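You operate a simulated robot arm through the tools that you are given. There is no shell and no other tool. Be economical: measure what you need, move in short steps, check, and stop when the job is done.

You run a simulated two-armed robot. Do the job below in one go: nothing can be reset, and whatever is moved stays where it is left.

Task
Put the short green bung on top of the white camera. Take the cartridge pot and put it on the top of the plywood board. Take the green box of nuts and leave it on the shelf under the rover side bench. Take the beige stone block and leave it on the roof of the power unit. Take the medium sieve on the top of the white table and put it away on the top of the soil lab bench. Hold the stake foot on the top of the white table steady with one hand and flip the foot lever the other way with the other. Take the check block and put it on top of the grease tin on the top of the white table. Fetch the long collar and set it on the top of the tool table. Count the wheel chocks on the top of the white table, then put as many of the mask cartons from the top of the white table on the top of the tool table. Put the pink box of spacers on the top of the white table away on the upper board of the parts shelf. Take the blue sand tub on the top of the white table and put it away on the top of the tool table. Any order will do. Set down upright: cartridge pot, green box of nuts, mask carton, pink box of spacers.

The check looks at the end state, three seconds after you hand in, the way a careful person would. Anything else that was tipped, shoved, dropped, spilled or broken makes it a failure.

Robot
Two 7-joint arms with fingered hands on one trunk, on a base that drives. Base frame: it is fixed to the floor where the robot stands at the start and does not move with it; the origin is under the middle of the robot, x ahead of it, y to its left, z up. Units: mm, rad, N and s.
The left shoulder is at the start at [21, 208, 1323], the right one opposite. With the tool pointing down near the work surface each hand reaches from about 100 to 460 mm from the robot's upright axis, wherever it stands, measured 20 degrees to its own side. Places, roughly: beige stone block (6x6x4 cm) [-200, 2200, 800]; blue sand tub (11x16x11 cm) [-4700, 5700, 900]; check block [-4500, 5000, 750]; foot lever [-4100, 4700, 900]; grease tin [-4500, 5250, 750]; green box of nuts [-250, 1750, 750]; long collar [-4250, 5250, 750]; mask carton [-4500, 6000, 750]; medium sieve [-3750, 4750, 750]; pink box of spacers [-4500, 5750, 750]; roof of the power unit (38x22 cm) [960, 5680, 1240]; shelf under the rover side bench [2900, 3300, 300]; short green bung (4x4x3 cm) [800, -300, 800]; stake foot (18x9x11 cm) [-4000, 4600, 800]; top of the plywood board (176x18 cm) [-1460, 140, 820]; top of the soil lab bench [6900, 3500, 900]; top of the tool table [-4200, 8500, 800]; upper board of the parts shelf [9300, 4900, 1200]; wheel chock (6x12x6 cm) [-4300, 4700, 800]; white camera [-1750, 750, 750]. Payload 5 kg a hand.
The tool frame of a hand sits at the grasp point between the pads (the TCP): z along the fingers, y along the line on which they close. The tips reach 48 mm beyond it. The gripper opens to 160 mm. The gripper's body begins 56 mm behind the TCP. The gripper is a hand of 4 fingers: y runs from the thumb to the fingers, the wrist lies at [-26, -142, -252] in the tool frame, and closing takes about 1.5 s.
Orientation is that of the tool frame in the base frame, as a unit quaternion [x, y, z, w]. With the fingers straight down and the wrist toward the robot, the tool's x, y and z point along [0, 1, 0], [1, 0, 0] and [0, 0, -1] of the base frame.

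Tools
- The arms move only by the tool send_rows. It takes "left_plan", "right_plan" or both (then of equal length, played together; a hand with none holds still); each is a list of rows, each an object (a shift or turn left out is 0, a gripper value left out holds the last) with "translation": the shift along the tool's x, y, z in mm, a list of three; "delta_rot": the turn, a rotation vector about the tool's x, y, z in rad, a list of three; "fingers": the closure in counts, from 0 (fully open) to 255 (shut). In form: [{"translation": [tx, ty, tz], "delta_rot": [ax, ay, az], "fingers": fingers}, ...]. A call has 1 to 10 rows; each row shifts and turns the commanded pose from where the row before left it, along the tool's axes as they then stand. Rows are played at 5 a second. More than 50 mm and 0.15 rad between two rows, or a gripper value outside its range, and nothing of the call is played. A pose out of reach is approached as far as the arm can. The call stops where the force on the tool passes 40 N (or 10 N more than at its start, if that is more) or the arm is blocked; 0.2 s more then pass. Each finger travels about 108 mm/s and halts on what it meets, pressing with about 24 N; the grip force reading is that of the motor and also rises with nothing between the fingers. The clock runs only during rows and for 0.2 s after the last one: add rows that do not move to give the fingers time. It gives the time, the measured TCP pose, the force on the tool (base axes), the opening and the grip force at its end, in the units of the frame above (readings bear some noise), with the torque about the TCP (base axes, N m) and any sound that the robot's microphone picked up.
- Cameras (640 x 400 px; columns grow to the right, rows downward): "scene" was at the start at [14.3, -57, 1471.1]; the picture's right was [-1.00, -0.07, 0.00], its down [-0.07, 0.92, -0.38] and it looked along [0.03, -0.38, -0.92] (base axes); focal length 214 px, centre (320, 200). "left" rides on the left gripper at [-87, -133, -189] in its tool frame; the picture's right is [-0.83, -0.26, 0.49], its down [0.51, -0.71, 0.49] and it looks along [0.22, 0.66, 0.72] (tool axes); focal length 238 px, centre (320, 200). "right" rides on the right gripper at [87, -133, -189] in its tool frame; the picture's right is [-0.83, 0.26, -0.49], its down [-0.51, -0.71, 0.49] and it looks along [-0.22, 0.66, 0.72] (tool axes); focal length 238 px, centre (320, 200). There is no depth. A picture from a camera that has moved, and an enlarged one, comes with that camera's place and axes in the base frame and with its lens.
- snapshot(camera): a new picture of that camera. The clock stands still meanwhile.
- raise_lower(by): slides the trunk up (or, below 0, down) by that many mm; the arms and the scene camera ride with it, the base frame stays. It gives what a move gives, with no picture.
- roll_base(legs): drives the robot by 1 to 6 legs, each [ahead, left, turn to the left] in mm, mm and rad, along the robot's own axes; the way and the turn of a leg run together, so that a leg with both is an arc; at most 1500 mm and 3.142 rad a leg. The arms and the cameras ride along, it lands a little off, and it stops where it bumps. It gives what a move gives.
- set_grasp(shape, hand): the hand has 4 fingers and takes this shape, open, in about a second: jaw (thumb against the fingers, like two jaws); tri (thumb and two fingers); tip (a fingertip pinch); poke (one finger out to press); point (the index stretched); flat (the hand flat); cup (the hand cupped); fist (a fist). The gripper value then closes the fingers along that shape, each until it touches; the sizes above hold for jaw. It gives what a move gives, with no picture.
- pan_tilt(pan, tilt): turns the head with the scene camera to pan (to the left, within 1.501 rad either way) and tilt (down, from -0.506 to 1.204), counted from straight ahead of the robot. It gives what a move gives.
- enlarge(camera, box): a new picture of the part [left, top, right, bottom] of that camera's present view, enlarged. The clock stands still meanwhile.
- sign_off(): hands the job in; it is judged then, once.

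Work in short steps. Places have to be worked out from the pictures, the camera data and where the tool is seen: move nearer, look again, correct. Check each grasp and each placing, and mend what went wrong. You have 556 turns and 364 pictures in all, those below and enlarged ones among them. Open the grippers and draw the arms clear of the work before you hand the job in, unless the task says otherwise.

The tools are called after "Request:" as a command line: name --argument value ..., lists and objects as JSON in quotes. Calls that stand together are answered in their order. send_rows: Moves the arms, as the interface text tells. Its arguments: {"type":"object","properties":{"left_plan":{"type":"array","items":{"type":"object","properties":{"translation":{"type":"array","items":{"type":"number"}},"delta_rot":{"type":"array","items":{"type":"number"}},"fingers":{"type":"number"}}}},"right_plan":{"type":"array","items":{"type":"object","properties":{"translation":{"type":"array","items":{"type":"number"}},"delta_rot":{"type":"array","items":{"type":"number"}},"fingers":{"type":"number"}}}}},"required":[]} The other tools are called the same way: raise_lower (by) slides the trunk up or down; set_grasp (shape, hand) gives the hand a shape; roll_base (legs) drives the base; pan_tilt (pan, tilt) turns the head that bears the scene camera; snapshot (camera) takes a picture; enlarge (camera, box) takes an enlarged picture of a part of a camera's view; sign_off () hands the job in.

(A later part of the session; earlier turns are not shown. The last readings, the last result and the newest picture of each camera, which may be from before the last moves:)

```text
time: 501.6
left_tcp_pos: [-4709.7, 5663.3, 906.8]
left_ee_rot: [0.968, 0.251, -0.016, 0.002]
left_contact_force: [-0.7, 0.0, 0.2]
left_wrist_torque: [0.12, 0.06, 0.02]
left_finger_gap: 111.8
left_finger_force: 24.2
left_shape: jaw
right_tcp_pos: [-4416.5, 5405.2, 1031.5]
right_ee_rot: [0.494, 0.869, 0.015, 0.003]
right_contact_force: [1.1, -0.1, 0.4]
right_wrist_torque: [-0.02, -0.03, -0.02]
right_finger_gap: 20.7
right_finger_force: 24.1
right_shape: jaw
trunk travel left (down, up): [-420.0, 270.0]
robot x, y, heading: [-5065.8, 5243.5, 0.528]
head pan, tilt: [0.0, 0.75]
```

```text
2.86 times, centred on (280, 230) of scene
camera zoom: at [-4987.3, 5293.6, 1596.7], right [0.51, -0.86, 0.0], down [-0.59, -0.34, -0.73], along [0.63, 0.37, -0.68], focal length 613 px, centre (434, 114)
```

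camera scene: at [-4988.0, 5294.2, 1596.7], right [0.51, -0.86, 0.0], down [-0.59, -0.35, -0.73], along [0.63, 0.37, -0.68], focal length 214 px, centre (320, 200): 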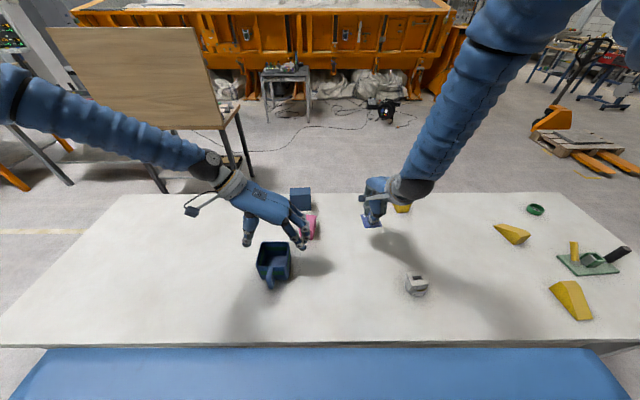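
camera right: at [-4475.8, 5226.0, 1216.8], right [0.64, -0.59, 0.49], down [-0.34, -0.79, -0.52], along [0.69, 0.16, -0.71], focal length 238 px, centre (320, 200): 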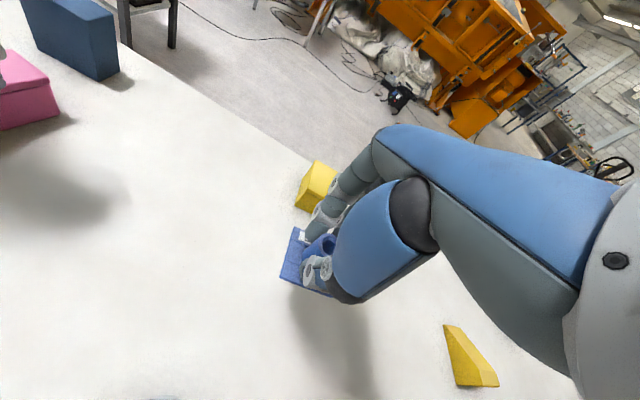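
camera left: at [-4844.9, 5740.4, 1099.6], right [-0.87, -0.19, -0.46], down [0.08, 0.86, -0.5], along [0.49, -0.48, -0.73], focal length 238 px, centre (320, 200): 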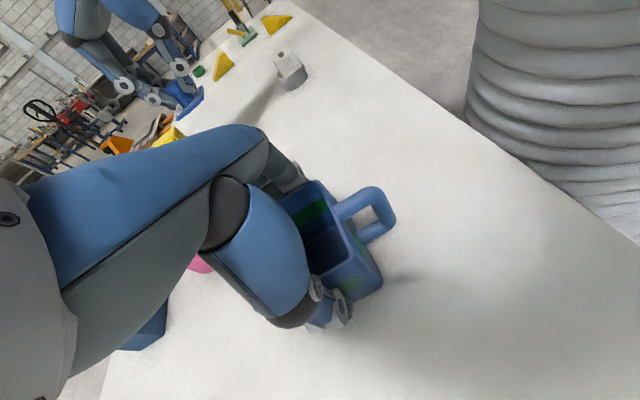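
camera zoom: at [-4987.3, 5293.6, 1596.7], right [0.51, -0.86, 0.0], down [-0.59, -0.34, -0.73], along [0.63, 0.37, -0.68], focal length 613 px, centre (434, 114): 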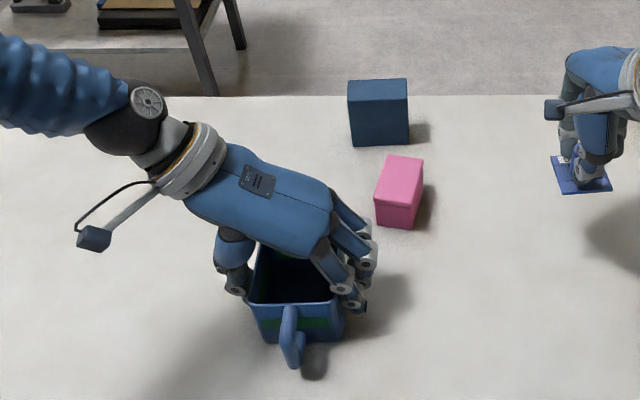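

Gripped across. Lift gently and check.

Request:
send_rows --left_plan '[{"translation": [0, 0, -8]}, {"translation": [0, 0, -15]}, {"translation": [0, 0, -25]}, {"translation": [0, 0, -30]}, {"translation": [0, 0, -30]}, {}]'

Request:
snapshot --camera "left"

Request:
enlarge --camera "scene" --box '[200, 160, 360, 300]'

```text
time: 502.9
left_tcp_pos: [-4706.2, 5664.6, 1013.6]
left_ee_rot: [0.968, 0.252, -0.015, 0.003]
left_contact_force: [0.0, -0.1, -0.2]
left_wrist_torque: [-0.04, 0.04, 0.01]
left_finger_gap: 111.6
left_finger_force: 24.4
left_shape: jaw
right_tcp_pos: [-4415.6, 5403.0, 1030.6]
right_ee_rot: [0.494, 0.869, 0.014, 0.003]
right_contact_force: [0.3, 0.0, -1.0]
right_wrist_torque: [-0.02, 0.01, -0.02]
right_finger_gap: 20.8
right_finger_force: 24.2
right_shape: jaw
trunk travel left (down, up): [-420.0, 270.0]
robot x, y, heading: [-5072.7, 5247.2, 0.527]
head pan, tilt: [0.0, 0.75]
```

```text
141 pictures are left
camera left: at [-4842.5, 5742.3, 1206.7], right [-0.87, -0.19, -0.46], down [0.08, 0.86, -0.5], along [0.49, -0.48, -0.73], focal length 238 px, centre (320, 200)
```

left: 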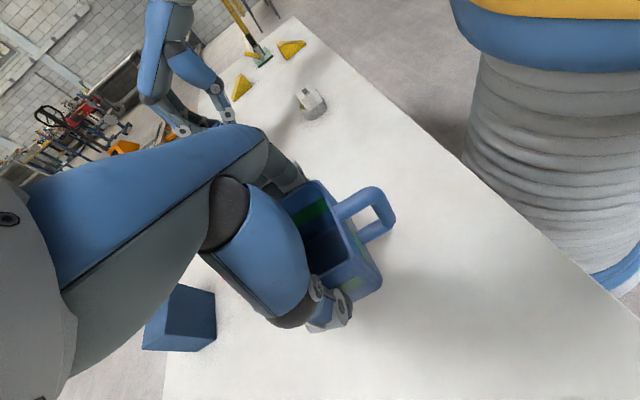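

```text
2.86 times, centred on (280, 230) of scene
camera zoom: at [-4986.8, 5294.2, 1596.6], right [0.51, -0.86, 0.0], down [-0.59, -0.35, -0.73], along [0.63, 0.37, -0.68], focal length 613 px, centre (434, 114)
```

zoom: 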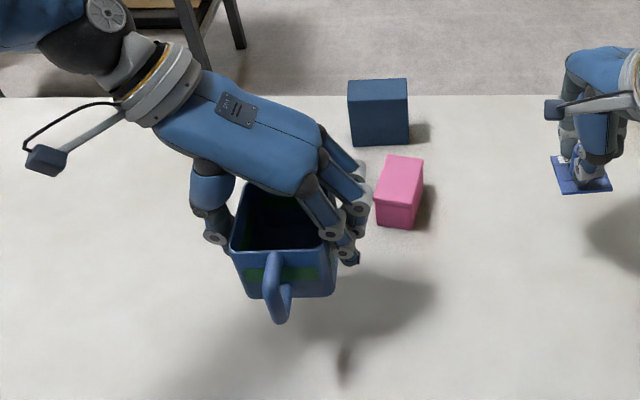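

Tub lifted level, collar held. I'll reach the tool table from its west side: raise slightly, back off, strafe north.

Request:
raise_lower --by 80

Request:
roll_base --legs '[[-450, 0, 0], [0, 1200, 0], [0, 1100, 0]]'

Request:
pan_tilt --pan 0.0 --tilt 0.5

Request:
snapshot --camera "scene"

```text
time: 504.1
left_tcp_pos: [-4706.5, 5663.9, 1092.8]
left_ee_rot: [0.968, 0.251, -0.015, 0.003]
left_contact_force: [0.1, 0.4, -1.1]
left_wrist_torque: [0.01, -0.01, 0.02]
left_finger_gap: 111.4
left_finger_force: 24.3
left_shape: jaw
right_tcp_pos: [-4416.8, 5403.5, 1110.6]
right_ee_rot: [0.493, 0.87, 0.014, 0.003]
right_contact_force: [-0.1, 0.0, -0.3]
right_wrist_torque: [0.01, 0.02, -0.06]
right_finger_gap: 21.0
right_finger_force: 23.8
right_shape: jaw
trunk travel left (down, up): [-500.0, 190.0]
robot x, y, heading: [-5068.7, 5246.3, 0.53]
head pan, tilt: [0.0, 0.75]
```

```text
time: 517.7
left_tcp_pos: [-6323.9, 7371.5, 1093.3]
left_ee_rot: [0.963, 0.27, -0.015, 0.003]
left_contact_force: [0.0, 0.2, -1.4]
left_wrist_torque: [0.0, -0.01, 0.01]
left_finger_gap: 111.7
left_finger_force: 24.4
left_shape: jaw
right_tcp_pos: [-6022.1, 7121.5, 1111.8]
right_ee_rot: [0.476, 0.879, 0.015, 0.002]
right_contact_force: [0.4, -0.3, -1.5]
right_wrist_torque: [-0.06, -0.02, -0.01]
right_finger_gap: 21.0
right_finger_force: 23.6
right_shape: jaw
trunk travel left (down, up): [-500.0, 190.0]
robot x, y, heading: [-6665.5, 6937.3, 0.573]
head pan, tilt: [0.0, 0.75]
```

```text
time: 518.4
left_tcp_pos: [-6324.6, 7371.1, 1094.2]
left_ee_rot: [0.963, 0.271, -0.014, 0.003]
left_contact_force: [0.4, -0.3, -1.6]
left_wrist_torque: [-0.01, 0.01, 0.0]
left_finger_gap: 111.7
left_finger_force: 24.0
left_shape: jaw
right_tcp_pos: [-6022.7, 7122.2, 1110.6]
right_ee_rot: [0.476, 0.879, 0.016, 0.002]
right_contact_force: [0.5, 0.9, -0.4]
right_wrist_torque: [0.02, 0.02, 0.03]
right_finger_gap: 21.0
right_finger_force: 24.4
right_shape: jaw
trunk travel left (down, up): [-500.0, 190.0]
robot x, y, heading: [-6666.2, 6939.3, 0.577]
head pan, tilt: [0.0, 0.499]
```

```text
139 pictures are left
camera scene: at [-6581.8, 6993.2, 1698.6], right [0.54, -0.84, 0.0], down [-0.4, -0.26, -0.88], along [0.74, 0.47, -0.48], focal length 214 px, centre (320, 200)
```

scene: 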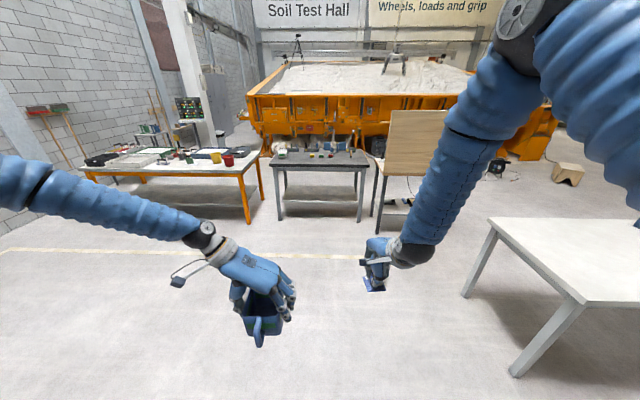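

Tool table is straight ahead. Approach, stopping ~700 mm short, and look.

Request:
roll_base --legs '[[0, 0, -0.05], [1000, 0, 0], [850, 0, 0]]'

Request:
pan_tilt --pan 0.0 --tilt 0.65

Request:
snapshot --camera "scene"

```text
time: 528.1
left_tcp_pos: [-4691.7, 8257.5, 1093.9]
left_ee_rot: [0.971, 0.24, -0.015, 0.003]
left_contact_force: [0.3, -0.5, -1.1]
left_wrist_torque: [0.03, 0.02, -0.01]
left_finger_gap: 111.7
left_finger_force: 24.1
left_shape: jaw
right_tcp_pos: [-4407.2, 7988.3, 1110.4]
right_ee_rot: [0.503, 0.864, 0.014, 0.003]
right_contact_force: [0.7, 0.1, -0.1]
right_wrist_torque: [0.0, 0.02, 0.03]
right_finger_gap: 20.9
right_finger_force: 23.7
right_shape: jaw
trunk travel left (down, up): [-500.0, 190.0]
robot x, y, heading: [-5063.2, 7848.0, 0.508]
head pan, tilt: [0.0, 0.499]
```

```text
time: 528.8
left_tcp_pos: [-4692.1, 8256.6, 1094.1]
left_ee_rot: [0.971, 0.241, -0.014, 0.003]
left_contact_force: [-0.2, 0.2, -0.8]
left_wrist_torque: [0.01, -0.02, 0.0]
left_finger_gap: 111.7
left_finger_force: 23.8
left_shape: jaw
right_tcp_pos: [-4407.4, 7989.3, 1110.0]
right_ee_rot: [0.504, 0.864, 0.014, 0.003]
right_contact_force: [0.7, 0.0, -0.9]
right_wrist_torque: [0.01, 0.02, -0.03]
right_finger_gap: 20.8
right_finger_force: 23.5
right_shape: jaw
trunk travel left (down, up): [-500.0, 190.0]
robot x, y, heading: [-5063.2, 7846.0, 0.507]
head pan, tilt: [0.0, 0.649]
```

```text
138 pictures are left
camera scene: at [-4976.6, 7894.4, 1685.3], right [0.49, -0.87, 0.0], down [-0.53, -0.29, -0.8], along [0.7, 0.39, -0.6], focal length 214 px, centre (320, 200)
```

scene: 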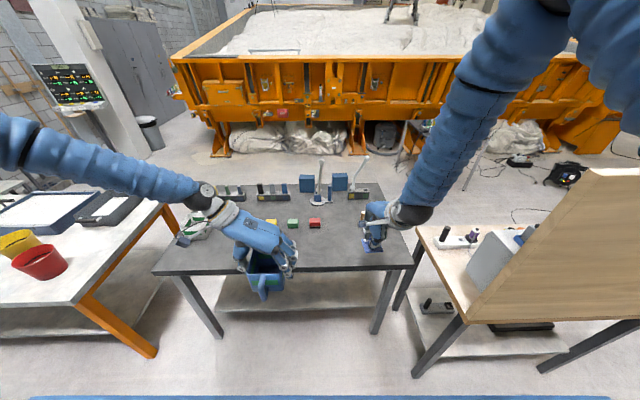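

Free strip along the west edge. Drive ahead 295, pull the collar hand back 120, then lower.

Request:
roll_base --legs '[[295, 0, 0]]'

Request:
send_rows --right_plan '[{"translation": [0, -40, 0]}, {"translation": [0, -40, 0]}, {"translation": [0, -40, 0]}, {"translation": [0, 0, 45]}, {"translation": [0, 0, 45]}, {"translation": [0, 0, 45]}, {"translation": [0, 0, 30]}, {}]' --left_plan '[{}, {}, {}, {"translation": [0, 0, 40]}, {"translation": [0, 0, 40]}, {"translation": [0, 0, 40]}, {"translation": [0, 0, 15]}, {}]'

Request:
snapshot --camera "scene"

```text
time: 530.8
left_tcp_pos: [-4434.5, 8401.9, 1094.0]
left_ee_rot: [0.97, 0.241, -0.015, 0.003]
left_contact_force: [1.2, -0.1, -2.2]
left_wrist_torque: [0.01, 0.04, 0.02]
left_finger_gap: 111.5
left_finger_force: 23.6
left_shape: jaw
right_tcp_pos: [-4150.4, 8134.1, 1110.2]
right_ee_rot: [0.504, 0.864, 0.016, 0.002]
right_contact_force: [0.3, -0.1, -1.1]
right_wrist_torque: [-0.01, 0.05, 0.02]
right_finger_gap: 21.0
right_finger_force: 23.3
right_shape: jaw
trunk travel left (down, up): [-500.0, 190.0]
robot x, y, heading: [-4807.7, 7990.8, 0.507]
head pan, tilt: [0.0, 0.649]
```

```text
time: 532.6
left_tcp_pos: [-4442.7, 8401.4, 959.1]
left_ee_rot: [0.97, 0.241, -0.013, 0.003]
left_contact_force: [-0.6, -1.1, -0.6]
left_wrist_torque: [0.07, -0.04, 0.0]
left_finger_gap: 111.7
left_finger_force: 24.1
left_shape: jaw
right_tcp_pos: [-4250.5, 8076.8, 942.4]
right_ee_rot: [0.504, 0.864, 0.016, 0.003]
right_contact_force: [-1.4, 0.3, -0.7]
right_wrist_torque: [-0.02, -0.05, -0.02]
right_finger_gap: 21.2
right_finger_force: 24.2
right_shape: jaw
trunk travel left (down, up): [-500.0, 190.0]
robot x, y, heading: [-4802.2, 7992.8, 0.509]
head pan, tilt: [0.0, 0.649]
```

```text
137 pictures are left
camera scene: at [-4720.7, 8037.2, 1685.5], right [0.49, -0.87, 0.0], down [-0.53, -0.29, -0.8], along [0.7, 0.39, -0.6], focal length 214 px, centre (320, 200)
```

scene: 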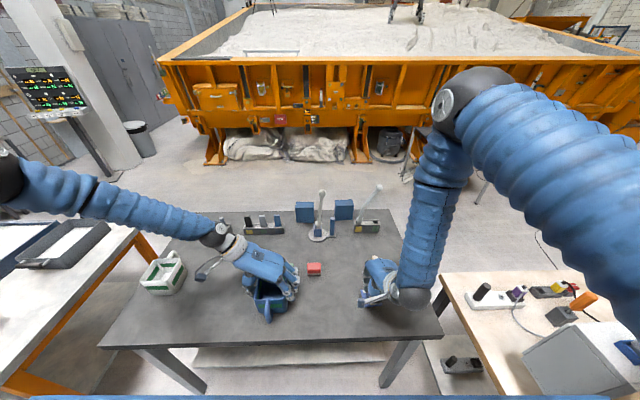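

Lower both to the table gently.

Request:
send_rows --left_plan '[{"translation": [0, 0, 12]}, {"translation": [0, 0, 10]}, {"translation": [0, 0, 7]}, {"translation": [0, 0, 3]}, {}]' --right_plan '[{"translation": [0, 0, 14]}, {"translation": [0, 0, 10]}, {"translation": [0, 0, 7]}, {"translation": [0, 0, 3]}, {}]'

Request:
enlarge --camera "scene" --box '[220, 220, 420, 350]'

```text
time: 533.7
left_tcp_pos: [-4439.2, 8397.2, 931.5]
left_ee_rot: [0.97, 0.243, -0.011, 0.003]
left_contact_force: [-4.5, 2.6, 21.1]
left_wrist_torque: [0.58, 0.46, -0.02]
left_finger_gap: 111.2
left_finger_force: 23.6
left_shape: jaw
right_tcp_pos: [-4251.1, 8080.8, 914.2]
right_ee_rot: [0.502, 0.864, 0.02, 0.005]
right_contact_force: [-8.5, -8.1, 34.2]
right_wrist_torque: [-0.32, 0.28, 0.0]
right_finger_gap: 23.7
right_finger_force: 24.3
right_shape: jaw
trunk travel left (down, up): [-500.0, 190.0]
robot x, y, heading: [-4804.4, 7989.7, 0.511]
head pan, tilt: [0.0, 0.649]
stopped in row 5 (right hand): the force on the tool passed its limit at 44 N (the readings are from after the stop); the commanded pose is now the measured one
```

```text
3.08 times, centred on (320, 285) of scene
camera zoom: at [-4724.1, 8036.0, 1685.9], right [0.49, -0.87, 0.0], down [-0.53, -0.29, -0.8], along [0.7, 0.39, -0.6], focal length 660 px, centre (320, -62)
```

zoom: 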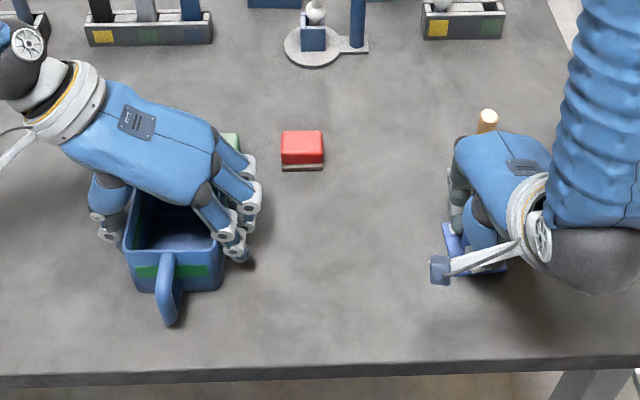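

Both in contact. Relieve, open modestly, and rise.

Request:
send_rows --left_plan '[{"translation": [0, 0, -2]}, {"fingers": 60}, {"fingers": 30}, {}, {"translation": [0, 0, -25]}, {"translation": [0, 0, -35]}, {"translation": [0, 0, -40]}, {"translation": [0, 0, -40]}]' --right_plan '[{"translation": [0, 0, -4]}, {"fingers": 195}, {"fingers": 175}, {}, {"translation": [0, 0, -25]}, {"translation": [0, 0, -35]}, {"translation": [0, 0, -40]}, {"translation": [0, 0, -40]}]'

Request:
enlarge --camera "scene" --box '[220, 220, 420, 350]'

```text
time: 535.5
left_tcp_pos: [-4438.0, 8400.4, 1073.2]
left_ee_rot: [0.97, 0.242, -0.012, 0.004]
left_contact_force: [-3.0, -1.5, -1.1]
left_wrist_torque: [0.09, -0.19, 0.03]
left_finger_gap: 140.9
left_finger_force: 0.0
left_shape: jaw
right_tcp_pos: [-4255.0, 8073.7, 1054.1]
right_ee_rot: [0.502, 0.864, 0.017, 0.005]
right_contact_force: [-0.6, -1.1, -0.8]
right_wrist_torque: [0.1, -0.17, -0.05]
right_finger_gap: 49.5
right_finger_force: 0.0
right_shape: jaw
trunk travel left (down, up): [-500.0, 190.0]
robot x, y, heading: [-4805.5, 7985.3, 0.508]
head pan, tilt: [0.0, 0.649]
```

```text
3.08 times, centred on (320, 285) of scene
camera zoom: at [-4722.1, 8035.9, 1685.5], right [0.49, -0.87, 0.0], down [-0.53, -0.29, -0.8], along [0.7, 0.39, -0.6], focal length 660 px, centre (320, -62)
```

zoom: 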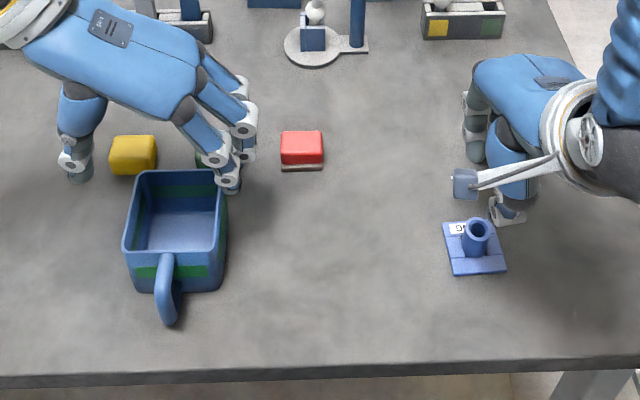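

Tub and collar stand on the tool table. Back off, reset the left hand's yaw, and go back along the white table's west side for the pink box.

Request:
roll_base --legs '[[-900, 0, 0], [-850, 0, 0.016]]'

Request:
send_rows --left_plan '[{"delta_rot": [0, 0, -0.15], "fingers": 80}, {"delta_rot": [0, 0, -0.15]}, {"delta_rot": [0, 0, -0.15]}, {"delta_rot": [0, 0, -0.15]}, {"delta_rot": [0, 0, -0.15]}, {"delta_rot": [0, 0, -0.15]}, {"delta_rot": [0, 0, -0.15]}, {"delta_rot": [0, 0, -0.15]}, {"delta_rot": [0, 0, -0.15]}, {"delta_rot": [0, 0, -0.15]}]' --right_plan '[{"fingers": 80}, {}, {}, {}, {}, {}, {}, {}, {}, {}]'

Request:
roll_base --legs '[[0, -1000, 0], [0, -1000, 0]]'

Request:
snapshot --camera "scene"

```text
time: 544.5
left_tcp_pos: [-5990.0, 7541.5, 1071.4]
left_ee_rot: [0.973, 0.231, -0.012, 0.003]
left_contact_force: [0.6, -0.4, 0.2]
left_wrist_torque: [0.01, -0.04, -0.02]
left_finger_gap: 140.6
left_finger_force: 0.0
left_shape: jaw
right_tcp_pos: [-5816.6, 7211.9, 1053.4]
right_ee_rot: [0.512, 0.859, 0.018, 0.005]
right_contact_force: [0.6, -0.1, -0.1]
right_wrist_torque: [0.01, -0.03, -0.03]
right_finger_gap: 49.8
right_finger_force: 0.2
right_shape: jaw
trunk travel left (down, up): [-500.0, 190.0]
robot x, y, heading: [-6369.3, 7135.3, 0.483]
head pan, tilt: [0.0, 0.649]
```

```text
time: 546.6
left_tcp_pos: [-5991.4, 7540.6, 1072.5]
left_ee_rot: [0.554, 0.833, -0.011, -0.006]
left_contact_force: [1.0, -0.3, 0.1]
left_wrist_torque: [0.08, 0.04, 0.07]
left_finger_gap: 110.0
left_finger_force: 0.0
left_shape: jaw
right_tcp_pos: [-5815.6, 7210.8, 1053.3]
right_ee_rot: [0.512, 0.859, 0.018, 0.004]
right_contact_force: [0.1, -1.2, 0.2]
right_wrist_torque: [0.06, 0.01, 0.01]
right_finger_gap: 109.7
right_finger_force: 0.0
right_shape: jaw
trunk travel left (down, up): [-500.0, 190.0]
robot x, y, heading: [-6369.6, 7137.1, 0.49]
head pan, tilt: [0.0, 0.649]
```

```text
time: 556.7
left_tcp_pos: [-5044.6, 5771.1, 1071.6]
left_ee_rot: [0.554, 0.832, -0.012, -0.006]
left_contact_force: [-0.2, -0.2, -0.3]
left_wrist_torque: [0.04, 0.01, -0.05]
left_finger_gap: 110.2
left_finger_force: 0.0
left_shape: jaw
right_tcp_pos: [-4869.0, 5441.7, 1053.9]
right_ee_rot: [0.511, 0.86, 0.018, 0.005]
right_contact_force: [-1.0, 0.3, 0.0]
right_wrist_torque: [-0.01, -0.04, -0.01]
right_finger_gap: 109.2
right_finger_force: 0.0
right_shape: jaw
trunk travel left (down, up): [-500.0, 190.0]
robot x, y, heading: [-5424.3, 5365.9, 0.488]
head pan, tilt: [0.0, 0.649]
```

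```text
134 pictures are left
camera scene: at [-5336.1, 5412.4, 1685.3], right [0.47, -0.88, 0.0], down [-0.53, -0.28, -0.8], along [0.7, 0.37, -0.6], focal length 214 px, centre (320, 200)
```

scene: 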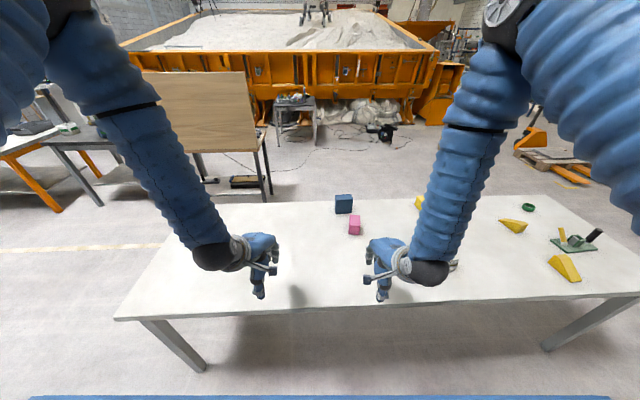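

Approach: turn slightly, move ahead 245, then extend the right hand toward the pink box.

Request:
roll_base --legs '[[245, -20, 0.036]]'

Request:
send_rows --right_plan '[{"translation": [-5, 40, 0]}, {"translation": [-5, 40, 0]}, {"translation": [0, 40, 0]}, {"translation": [0, 30, 15]}, {"translation": [0, 20, 20]}, {}]'

Request:
snapshot --camera "right"

```text
time: 558.5
left_tcp_pos: [-4835.5, 5882.8, 1071.3]
left_ee_rot: [0.541, 0.841, -0.01, -0.005]
left_contact_force: [0.0, 0.0, 0.2]
left_wrist_torque: [-0.02, 0.0, -0.02]
left_finger_gap: 110.2
left_finger_force: 0.2
left_shape: jaw
right_tcp_pos: [-4650.6, 5560.2, 1053.6]
right_ee_rot: [0.498, 0.867, 0.017, 0.004]
right_contact_force: [-0.3, 0.6, -0.4]
right_wrist_torque: [0.0, 0.03, 0.04]
right_finger_gap: 109.5
right_finger_force: 0.1
right_shape: jaw
trunk travel left (down, up): [-500.0, 190.0]
robot x, y, heading: [-5199.2, 5464.5, 0.52]
head pan, tilt: [0.0, 0.649]
```

```text
time: 559.9
left_tcp_pos: [-4835.9, 5881.7, 1072.0]
left_ee_rot: [0.541, 0.841, -0.011, -0.006]
left_contact_force: [-0.4, 0.8, -0.4]
left_wrist_torque: [0.03, -0.03, -0.01]
left_finger_gap: 110.2
left_finger_force: 0.1
left_shape: jaw
right_tcp_pos: [-4499.5, 5637.4, 1023.6]
right_ee_rot: [0.498, 0.867, 0.018, 0.004]
right_contact_force: [-0.3, 0.3, -0.5]
right_wrist_torque: [-0.01, -0.04, 0.01]
right_finger_gap: 109.9
right_finger_force: 0.1
right_shape: jaw
trunk travel left (down, up): [-500.0, 190.0]
robot x, y, heading: [-5200.4, 5465.9, 0.522]
head pan, tilt: [0.0, 0.649]
```

```text
133 pictures are left
camera right: at [-4662.4, 5641.5, 1207.6], right [0.63, -0.6, 0.49], down [-0.34, -0.78, -0.52], along [0.69, 0.16, -0.7], focal length 238 px, centre (320, 200)
```

right: 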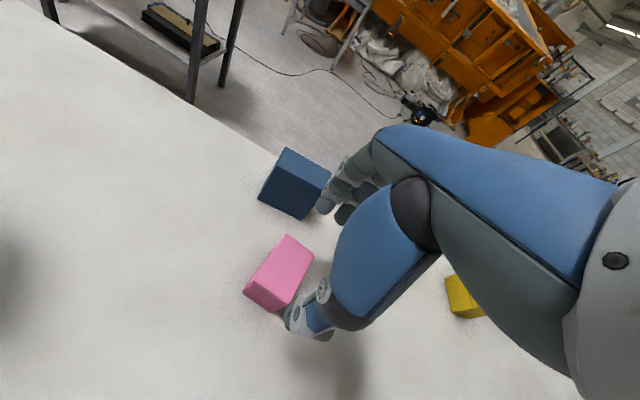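

Pink box's long axis is ~16° off my closing line; I rotate the hand to match, open to 130, centre and lower partway.

Request:
send_rows --right_plan '[{"translation": [10, 13.5, 0], "fingers": 48}, {"delta_rot": [0, 0, 0.14]}, {"delta_rot": [0, 0, 0.14]}, {"translation": [0, 0, 40]}, {"translation": [0, 0, 30]}, {}]'

Request:
snapshot --camera "right"

```text
time: 561.2
left_tcp_pos: [-4836.5, 5882.2, 1072.3]
left_ee_rot: [0.54, 0.841, -0.011, -0.005]
left_contact_force: [-0.4, -0.3, 0.8]
left_wrist_torque: [-0.03, -0.03, 0.03]
left_finger_gap: 110.1
left_finger_force: 0.1
left_shape: jaw
right_tcp_pos: [-4490.5, 5656.5, 954.7]
right_ee_rot: [0.614, 0.789, 0.018, 0.002]
right_contact_force: [-0.6, -0.3, 0.5]
right_wrist_torque: [-0.03, -0.03, 0.01]
right_finger_gap: 129.7
right_finger_force: 0.0
right_shape: jaw
trunk travel left (down, up): [-500.0, 190.0]
robot x, y, heading: [-5202.4, 5465.6, 0.521]
head pan, tilt: [0.0, 0.649]
```

```text
132 pictures are left
camera right: at [-4645.2, 5704.1, 1140.4], right [0.44, -0.76, 0.48], down [-0.55, -0.65, -0.52], along [0.71, -0.03, -0.71], focal length 238 px, centre (320, 200)
```

right: 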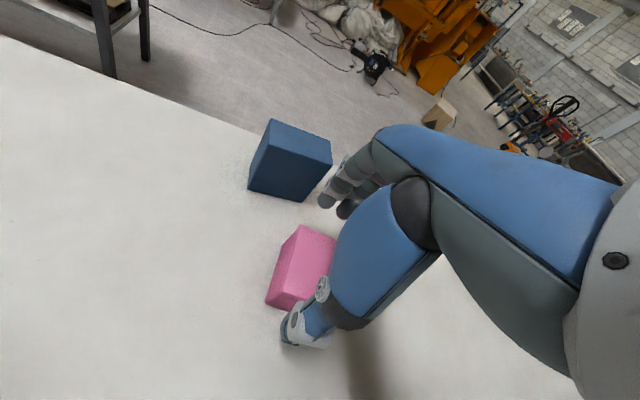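

Centred with clearance to the dark carton. Descend and close.

Request:
send_rows --right_plan '[{"translation": [0, 0, 25]}, {"translation": [0, 0, 25]}, {"translation": [0, 0, 24]}, {"fingers": 255}, {}, {}, {}, {}]'

Request:
snapshot --camera "right"

```text
time: 563.0
left_tcp_pos: [-4835.2, 5882.3, 1071.8]
left_ee_rot: [0.541, 0.841, -0.011, -0.006]
left_contact_force: [-0.4, -0.1, -0.8]
left_wrist_torque: [-0.04, -0.01, 0.0]
left_finger_gap: 110.1
left_finger_force: 0.1
left_shape: jaw
right_tcp_pos: [-4488.3, 5656.5, 880.8]
right_ee_rot: [0.614, 0.789, 0.017, 0.002]
right_contact_force: [-0.9, -0.4, 0.2]
right_wrist_torque: [0.0, -0.02, -0.01]
right_finger_gap: 85.3
right_finger_force: 23.9
right_shape: jaw
trunk travel left (down, up): [-500.0, 190.0]
robot x, y, heading: [-5202.1, 5467.3, 0.52]
head pan, tilt: [0.0, 0.649]
```

```text
131 pictures are left
camera right: at [-4642.5, 5704.3, 1065.8], right [0.45, -0.76, 0.48], down [-0.55, -0.65, -0.52], along [0.71, -0.03, -0.71], focal length 238 px, centre (320, 200)
```

right: 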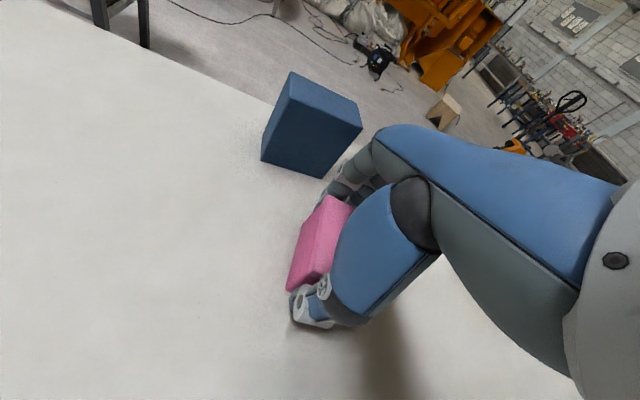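

Held. Lift, rotate back, raise trunk, and drive around to the table's south end for the sieve.

Request:
send_rows --right_plan '[{"translation": [0, 0, -20]}, {"translation": [0, 0, -45]}, {"translation": [0, 0, -45]}, {"translation": [0, -30, -40]}, {"translation": [0, -40, -20]}, {"translation": [0, -40, 0], "delta_rot": [0, 0, -0.14]}, {"translation": [0, -40, 0], "delta_rot": [0, 0, -0.14]}, {}]'

Request:
snapshot --camera "right"

Request:
roll_base --legs '[[-260, 0, 0], [0, -1000, 0], [0, -960, 0], [1270, 0, 0], [0, 0, 1.571]]'

Request:
pan_tilt --pan 0.2 --tilt 0.75

Request:
snapshot --camera "scene"

```text
time: 564.9
left_tcp_pos: [-4835.4, 5881.4, 1071.0]
left_ee_rot: [0.54, 0.841, -0.012, -0.006]
left_contact_force: [-0.4, 0.5, -0.4]
left_wrist_torque: [-0.07, -0.01, -0.05]
left_finger_gap: 110.2
left_finger_force: 0.1
left_shape: jaw
right_tcp_pos: [-4636.8, 5609.1, 1046.6]
right_ee_rot: [0.497, 0.868, 0.017, 0.003]
right_contact_force: [1.2, -0.1, -1.7]
right_wrist_torque: [-0.04, 0.07, 0.01]
right_finger_gap: 85.3
right_finger_force: 24.3
right_shape: jaw
trunk travel left (down, up): [-500.0, 190.0]
robot x, y, heading: [-5200.2, 5468.6, 0.519]
head pan, tilt: [0.0, 0.649]
```

```text
130 pictures are left
camera right: at [-4800.1, 5613.8, 1231.3], right [0.63, -0.6, 0.49], down [-0.34, -0.78, -0.52], along [0.69, 0.16, -0.7], focal length 238 px, centre (320, 200)
```

right: 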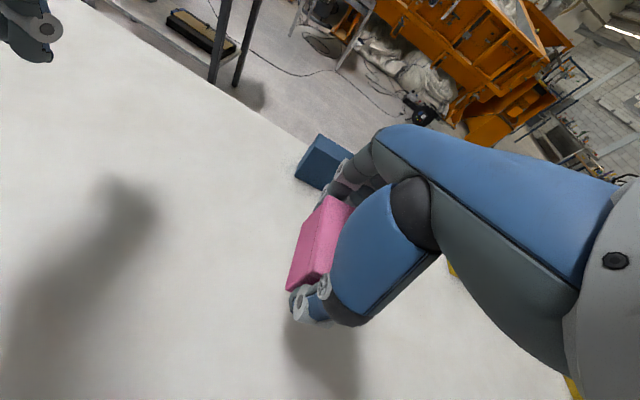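

```text
time: 586.1
left_tcp_pos: [-3769.4, 4595.3, 1072.2]
left_ee_rot: [-0.219, 0.976, -0.012, 0.004]
left_contact_force: [0.4, 0.4, -0.3]
left_wrist_torque: [0.01, -0.02, 0.0]
left_finger_gap: 110.4
left_finger_force: 0.1
left_shape: jaw
right_tcp_pos: [-3500.1, 4797.6, 1046.4]
right_ee_rot: [-0.268, 0.963, 0.015, -0.009]
right_contact_force: [-0.6, 0.1, -3.0]
right_wrist_torque: [0.01, 0.03, 0.01]
right_finger_gap: 84.9
right_finger_force: 24.3
right_shape: jaw
trunk travel left (down, up): [-500.0, 190.0]
robot x, y, heading: [-3350.4, 4236.5, 2.105]
head pan, tilt: [0.0, 0.649]
```

```text
time: 586.8
left_tcp_pos: [-3769.5, 4595.9, 1072.6]
left_ee_rot: [-0.22, 0.975, -0.012, 0.003]
left_contact_force: [-0.6, 0.3, 0.5]
left_wrist_torque: [0.0, 0.0, -0.02]
left_finger_gap: 110.2
left_finger_force: 0.0
left_shape: jaw
right_tcp_pos: [-3499.8, 4798.1, 1046.9]
right_ee_rot: [-0.268, 0.963, 0.014, -0.009]
right_contact_force: [0.6, 0.2, -3.7]
right_wrist_torque: [-0.04, 0.03, -0.04]
right_finger_gap: 84.7
right_finger_force: 24.4
right_shape: jaw
trunk travel left (down, up): [-500.0, 190.0]
robot x, y, heading: [-3346.4, 4238.5, 2.108]
head pan, tilt: [0.201, 0.75]
```

```text
129 pictures are left
camera scene: at [-3410.0, 4308.9, 1676.7], right [0.74, 0.67, 0.0], down [0.46, -0.51, -0.73], along [-0.49, 0.54, -0.68], focal length 214 px, centre (320, 200)
```

scene: 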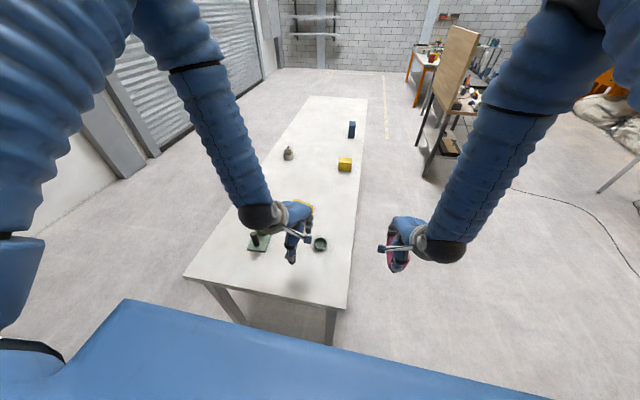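

Sieve at ≈(-3811,4750). Move the left hand over it and lower partway.

Request:
send_rows --left_plan '[{"translation": [-7, 40, 0]}, {"translation": [-7, 40, 0]}, {"translation": [-7, 40, 0]}, {"translation": [-7, 37, 20]}, {"translation": [0, 0, 45]}, {"translation": [0, 0, 40]}, {}]'

Request:
snapshot --camera "left"

```text
time: 588.4
left_tcp_pos: [-3808.5, 4749.0, 962.3]
left_ee_rot: [-0.219, 0.976, -0.012, 0.003]
left_contact_force: [0.6, -0.6, 0.0]
left_wrist_torque: [0.03, 0.0, -0.03]
left_finger_gap: 110.0
left_finger_force: 0.0
left_shape: jaw
right_tcp_pos: [-3499.3, 4797.7, 1046.8]
right_ee_rot: [-0.269, 0.963, 0.016, -0.01]
right_contact_force: [0.1, -0.7, -2.3]
right_wrist_torque: [0.03, 0.01, -0.02]
right_finger_gap: 84.8
right_finger_force: 24.3
right_shape: jaw
trunk travel left (down, up): [-500.0, 190.0]
robot x, y, heading: [-3349.4, 4237.4, 2.107]
head pan, tilt: [0.201, 0.75]
```

```text
128 pictures are left
camera left: at [-3676.2, 4670.6, 1155.6], right [0.87, 0.11, -0.48], down [-0.15, -0.87, -0.47], along [-0.47, 0.48, -0.74], focal length 238 px, centre (320, 200)
```

left: 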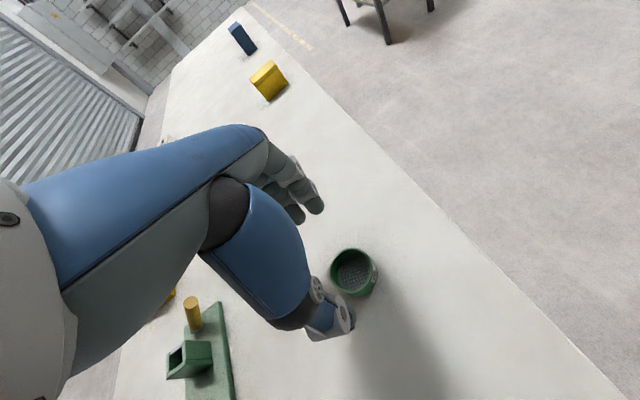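

Centred over the sieve. Descend and close.

Request:
send_rows --left_plan '[{"translation": [0, 0, 35]}, {"translation": [0, 0, 30]}, {"translation": [0, 0, 15]}, {"translation": [0, 0, 8]}, {"fingers": 255}, {}, {}, {}, {}, {}]'

Request:
snapshot --camera "left"

```text
time: 590.6
left_tcp_pos: [-3809.1, 4746.8, 876.2]
left_ee_rot: [-0.22, 0.975, -0.011, 0.004]
left_contact_force: [-0.3, 0.3, -0.7]
left_wrist_torque: [-0.02, -0.02, 0.01]
left_finger_gap: 52.8
left_finger_force: 23.5
left_shape: jaw
right_tcp_pos: [-3500.3, 4797.8, 1046.9]
right_ee_rot: [-0.269, 0.963, 0.014, -0.009]
right_contact_force: [0.8, 0.6, -3.0]
right_wrist_torque: [-0.05, -0.02, 0.0]
right_finger_gap: 84.9
right_finger_force: 23.8
right_shape: jaw
trunk travel left (down, up): [-500.0, 190.0]
robot x, y, heading: [-3348.8, 4235.3, 2.109]
head pan, tilt: [0.201, 0.75]
```

```text
127 pictures are left
camera left: at [-3676.3, 4668.1, 1069.7], right [0.87, 0.11, -0.48], down [-0.15, -0.87, -0.47], along [-0.47, 0.48, -0.74], focal length 238 px, centre (320, 200)
```

left: 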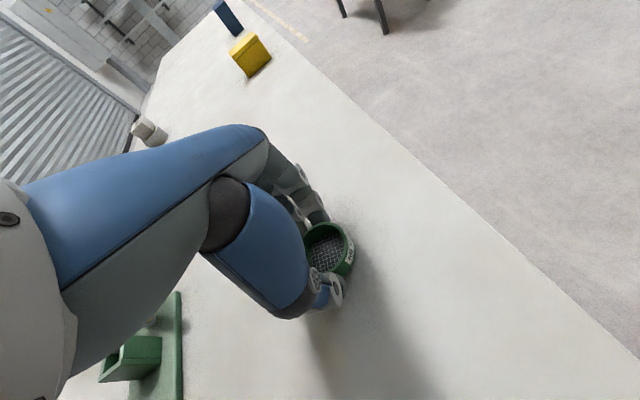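

Sieve gripped. Lift, back off and drive the known route east.

Request:
send_rows --left_plan '[{"translation": [0, 0, -20]}, {"translation": [0, -10, -45]}, {"translation": [0, -20, -45]}, {"translation": [0, -40, -30]}, {"translation": [0, -40, -20]}, {}]'

Request:
roll_base --legs '[[-350, 0, 0], [0, 0, -3.14], [1250, 290, 0], [1250, 290, 0], [0, 0, 1.571], [1300, 0, 0]]'

Request:
pan_tilt --pan 0.0 --tilt 0.3

Request:
snapshot --camera "scene"

Request:
snapshot --camera "left"

```text
time: 592.0
left_tcp_pos: [-3764.4, 4653.7, 1037.0]
left_ee_rot: [-0.219, 0.976, -0.012, 0.005]
left_contact_force: [-0.3, 0.6, 0.0]
left_wrist_torque: [-0.06, -0.05, 0.03]
left_finger_gap: 52.5
left_finger_force: 24.0
left_shape: jaw
right_tcp_pos: [-3499.6, 4799.1, 1046.4]
right_ee_rot: [-0.268, 0.963, 0.015, -0.01]
right_contact_force: [0.0, 0.1, -2.7]
right_wrist_torque: [-0.07, -0.05, 0.03]
right_finger_gap: 84.9
right_finger_force: 24.0
right_shape: jaw
trunk travel left (down, up): [-500.0, 190.0]
robot x, y, heading: [-3351.8, 4240.7, 2.109]
head pan, tilt: [0.201, 0.75]
```

```text
time: 624.0
left_tcp_pos: [70.5, 3036.1, 1037.4]
left_ee_rot: [0.538, 0.843, -0.01, -0.006]
left_contact_force: [0.7, 0.5, -0.5]
left_wrist_torque: [-0.03, 0.0, -0.01]
left_finger_gap: 52.1
left_finger_force: 23.8
left_shape: jaw
right_tcp_pos: [214.2, 2770.0, 1046.1]
right_ee_rot: [0.494, 0.869, 0.017, 0.004]
right_contact_force: [0.0, 1.3, -2.0]
right_wrist_torque: [0.06, 0.04, -0.01]
right_finger_gap: 83.6
right_finger_force: 23.5
right_shape: jaw
trunk travel left (down, up): [-500.0, 190.0]
robot x, y, heading: [-349.8, 2623.9, 0.53]
head pan, tilt: [0.201, 0.75]
```

```text
time: 624.9
left_tcp_pos: [70.6, 3034.4, 1037.6]
left_ee_rot: [0.538, 0.843, -0.012, -0.006]
left_contact_force: [-0.7, -0.4, -1.8]
left_wrist_torque: [0.01, 0.0, 0.02]
left_finger_gap: 52.0
left_finger_force: 23.7
left_shape: jaw
right_tcp_pos: [212.9, 2770.4, 1046.8]
right_ee_rot: [0.494, 0.869, 0.017, 0.004]
right_contact_force: [-0.2, 0.3, -2.1]
right_wrist_torque: [0.02, -0.02, -0.01]
right_finger_gap: 84.0
right_finger_force: 24.6
right_shape: jaw
trunk travel left (down, up): [-500.0, 190.0]
robot x, y, heading: [-345.7, 2623.3, 0.527]
head pan, tilt: [0.0, 0.3]
```

```text
126 pictures are left
camera scene: at [-258.6, 2675.4, 1717.0], right [0.5, -0.86, 0.0], down [-0.26, -0.15, -0.95], along [0.82, 0.48, -0.3], focal length 214 px, centre (320, 200)
```

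scene: 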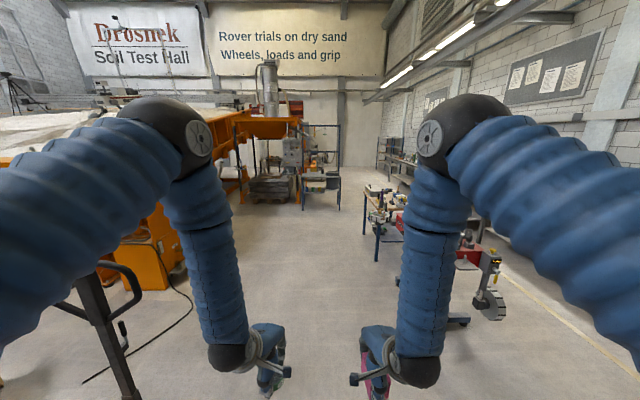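

```text
125 pictures are left
camera left: at [-9.5, 2903.3, 1231.7], right [0.11, -0.87, -0.48], down [-0.87, 0.15, -0.47], along [0.49, 0.47, -0.74], focal length 238 px, centre (320, 200)
```

left: 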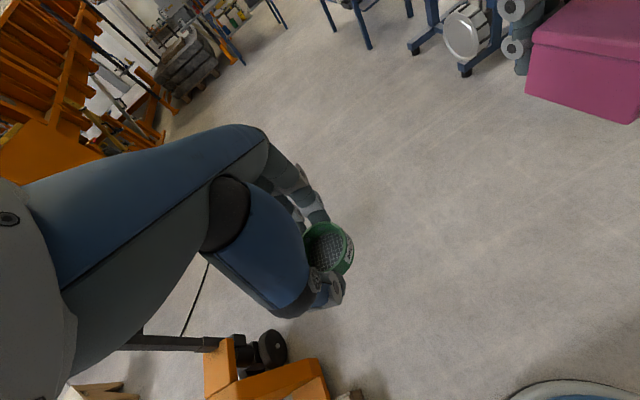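

Path ahead is open. Continue east.

Request:
roll_base --legs '[[1350, 40, 0], [1350, 0, 0], [1350, -350, 0], [600, -500, 0]]'

Request:
pan_tilt --pan -0.4 --tilt 0.3

Request:
snapshot --camera "scene"

```text
time: 648.4
left_tcp_pos: [4516.0, 4675.4, 1037.8]
left_ee_rot: [0.536, 0.844, -0.012, -0.005]
left_contact_force: [0.4, 0.2, -0.1]
left_wrist_torque: [0.03, -0.01, -0.03]
left_finger_gap: 52.2
left_finger_force: 24.0
left_shape: jaw
right_tcp_pos: [4660.6, 4410.5, 1046.0]
right_ee_rot: [0.493, 0.87, 0.017, 0.004]
right_contact_force: [0.6, 0.3, -3.1]
right_wrist_torque: [-0.01, 0.04, 0.01]
right_finger_gap: 83.8
right_finger_force: 24.1
right_shape: jaw
trunk travel left (down, up): [-500.0, 190.0]
robot x, y, heading: [4100.3, 4257.9, 0.527]
head pan, tilt: [0.0, 0.3]
```

```text
time: 649.3
left_tcp_pos: [4517.4, 4675.4, 1040.0]
left_ee_rot: [0.536, 0.844, -0.011, -0.005]
left_contact_force: [0.3, 0.8, -0.8]
left_wrist_torque: [-0.01, -0.02, -0.01]
left_finger_gap: 51.8
left_finger_force: 23.9
left_shape: jaw
right_tcp_pos: [4660.6, 4410.1, 1045.7]
right_ee_rot: [0.492, 0.87, 0.017, 0.003]
right_contact_force: [-0.8, 1.0, -2.9]
right_wrist_torque: [0.01, -0.02, -0.05]
right_finger_gap: 83.7
right_finger_force: 23.9
right_shape: jaw
trunk travel left (down, up): [-500.0, 190.0]
robot x, y, heading: [4097.4, 4262.9, 0.528]
head pan, tilt: [-0.4, 0.3]
```

```text
124 pictures are left
camera scene: at [4201.1, 4279.6, 1717.1], right [0.13, -0.99, 0.0], down [-0.29, -0.04, -0.96], along [0.95, 0.13, -0.3], focal length 214 px, centre (320, 200)
```

scene: 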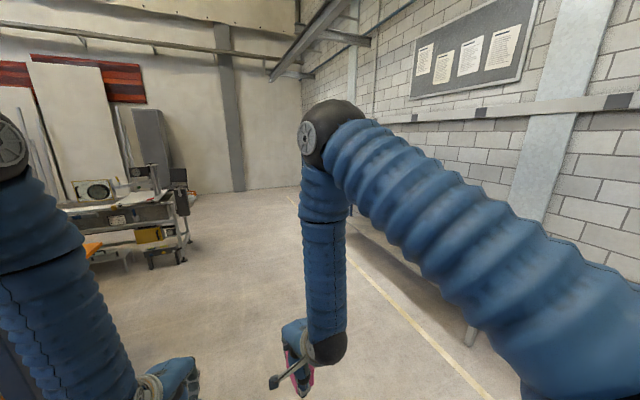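

Open floor. Go toward the soil lab bench and turn to face it.

Request:
roll_base --legs '[[1000, -420, 0], [1000, -420, 0], [0, 0, -1.571]]'

Request:
pan_tilt --pan 0.0 --tilt 0.45

Request:
snapshot --camera "scene"

```text
time: 663.7
left_tcp_pos: [6632.8, 4119.0, 1037.5]
left_ee_rot: [0.976, 0.217, -0.003, -0.012]
left_contact_force: [-0.1, -0.8, -0.9]
left_wrist_torque: [0.01, 0.0, -0.01]
left_finger_gap: 51.7
left_finger_force: 24.0
left_shape: jaw
right_tcp_pos: [6366.2, 3975.9, 1046.2]
right_ee_rot: [0.964, 0.266, 0.01, 0.016]
right_contact_force: [0.4, -0.5, -2.3]
right_wrist_torque: [0.07, 0.01, -0.03]
right_finger_gap: 83.7
right_finger_force: 24.6
right_shape: jaw
trunk travel left (down, up): [-500.0, 190.0]
robot x, y, heading: [6214.1, 4536.8, -1.04]
head pan, tilt: [-0.4, 0.3]
```

```text
time: 664.6
left_tcp_pos: [6631.4, 4118.5, 1038.4]
left_ee_rot: [0.976, 0.217, -0.003, -0.011]
left_contact_force: [0.4, -0.3, -1.0]
left_wrist_torque: [0.0, -0.02, 0.0]
left_finger_gap: 51.7
left_finger_force: 23.8
left_shape: jaw
right_tcp_pos: [6365.6, 3975.5, 1046.2]
right_ee_rot: [0.964, 0.267, 0.009, 0.014]
right_contact_force: [-0.7, 0.4, -1.6]
right_wrist_torque: [0.03, 0.0, 0.01]
right_finger_gap: 83.5
right_finger_force: 24.5
right_shape: jaw
trunk travel left (down, up): [-500.0, 190.0]
robot x, y, heading: [6221.5, 4535.0, -1.039]
head pan, tilt: [0.0, 0.45]
```

```text
123 pictures are left
camera scene: at [6269.2, 4448.5, 1703.1], right [-0.86, -0.51, 0.0], down [-0.22, 0.38, -0.9], along [0.46, -0.78, -0.44], focal length 214 px, centre (320, 200)
```

scene: 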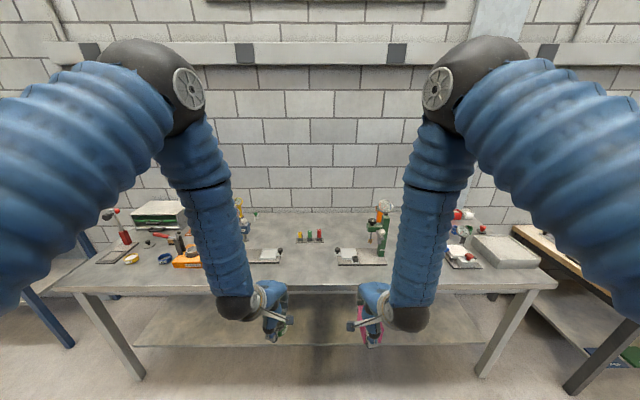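

Soil lab bench ahead; centre front strip is free. Drive ahead 330, shift the left hand right 80, and look.

Request:
roll_base --legs '[[330, 0, 0]]'

Request:
send_rows --left_plan '[{"translation": [-40, 0, 0]}, {"translation": [-40, 0, 0]}, {}]'

Request:
snapshot --camera "left"

Request:
snapshot --camera "scene"

```text
time: 666.7
left_tcp_pos: [6795.4, 3844.2, 1038.1]
left_ee_rot: [0.976, 0.219, -0.004, -0.012]
left_contact_force: [0.5, -0.5, -0.5]
left_wrist_torque: [0.03, 0.03, -0.02]
left_finger_gap: 51.8
left_finger_force: 24.2
left_shape: jaw
right_tcp_pos: [6530.2, 3701.8, 1047.4]
right_ee_rot: [0.963, 0.268, 0.009, 0.015]
right_contact_force: [-0.1, -1.0, -3.5]
right_wrist_torque: [0.03, 0.0, 0.02]
right_finger_gap: 83.3
right_finger_force: 24.0
right_shape: jaw
trunk travel left (down, up): [-500.0, 190.0]
robot x, y, heading: [6379.5, 4259.3, -1.035]
head pan, tilt: [0.0, 0.45]
```

```text
time: 667.5
left_tcp_pos: [6724.8, 3811.3, 1035.9]
left_ee_rot: [0.976, 0.219, -0.005, -0.012]
left_contact_force: [0.2, 1.1, -0.9]
left_wrist_torque: [-0.05, 0.06, -0.02]
left_finger_gap: 51.8
left_finger_force: 23.7
left_shape: jaw
right_tcp_pos: [6532.0, 3700.2, 1046.6]
right_ee_rot: [0.963, 0.269, 0.01, 0.014]
right_contact_force: [0.4, -0.1, -3.4]
right_wrist_torque: [-0.04, 0.11, -0.03]
right_finger_gap: 83.7
right_finger_force: 24.6
right_shape: jaw
trunk travel left (down, up): [-500.0, 190.0]
robot x, y, heading: [6379.8, 4263.9, -1.037]
head pan, tilt: [0.0, 0.45]
```

```text
122 pictures are left
camera left: at [6592.4, 3890.5, 1229.6], right [-0.87, -0.11, -0.48], down [0.15, 0.87, -0.47], along [0.47, -0.48, -0.74], focal length 238 px, centre (320, 200)
```

left: 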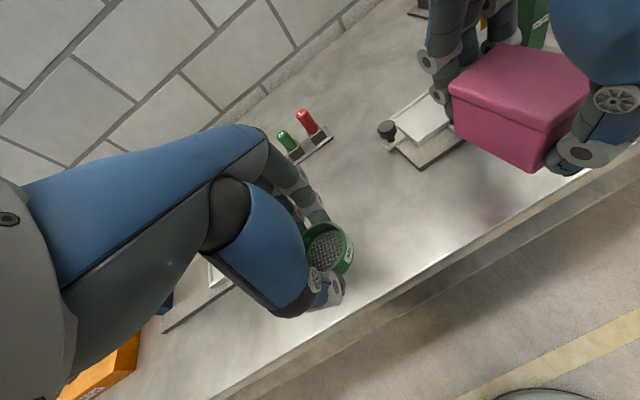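

```text
121 pictures are left
camera scene: at [6433.6, 4174.5, 1703.1], right [-0.86, -0.51, 0.0], down [-0.22, 0.37, -0.9], along [0.46, -0.77, -0.44], focal length 214 px, centre (320, 200)
```

scene: 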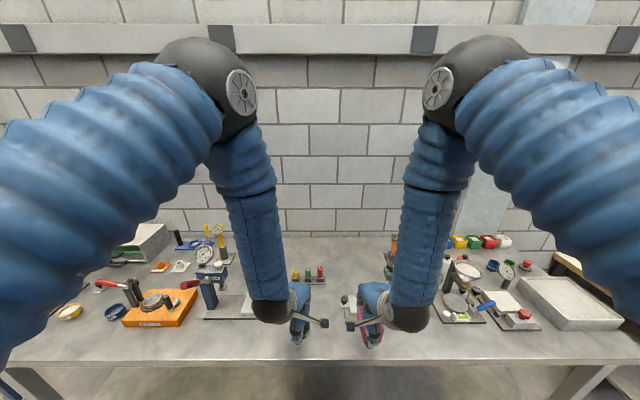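

Advance the sieve 45 mm, then lower to contact.

Request:
send_rows --left_plan '[{"translation": [0, 45, 0]}, {"translation": [0, 0, 40]}, {"translation": [0, 0, 30]}, {"translation": [0, 0, 6]}, {"translation": [0, 0, 5]}, {"translation": [0, 0, 4]}, {}]'

Request:
snapshot --camera "left"

```text
time: 669.1
left_tcp_pos: [6741.6, 3770.4, 954.1]
left_ee_rot: [0.976, 0.219, -0.003, -0.009]
left_contact_force: [0.4, 2.0, 28.9]
left_wrist_torque: [-0.05, -0.08, 0.02]
left_finger_gap: 53.2
left_finger_force: 24.2
left_shape: jaw
right_tcp_pos: [6529.8, 3701.1, 1047.5]
right_ee_rot: [0.963, 0.268, 0.01, 0.016]
right_contact_force: [-0.3, 0.5, -2.9]
right_wrist_torque: [0.05, 0.01, -0.01]
right_finger_gap: 83.5
right_finger_force: 24.5
right_shape: jaw
trunk travel left (down, up): [-500.0, 190.0]
robot x, y, heading: [6381.6, 4257.8, -1.034]
head pan, tilt: [0.0, 0.45]
```

```text
120 pictures are left
camera left: at [6607.8, 3851.0, 1147.1], right [-0.87, -0.12, -0.48], down [0.15, 0.87, -0.48], along [0.47, -0.49, -0.74], focal length 238 px, centre (320, 200)
```

left: 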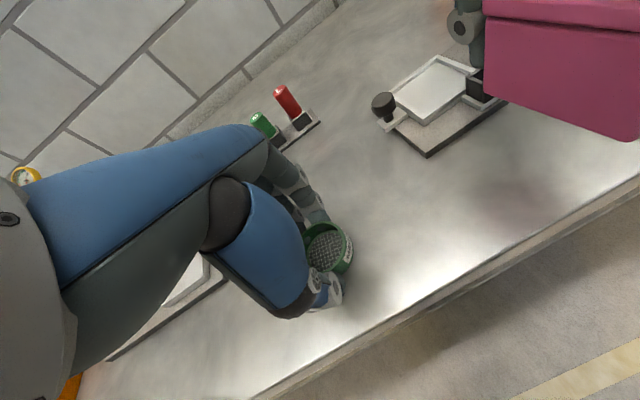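

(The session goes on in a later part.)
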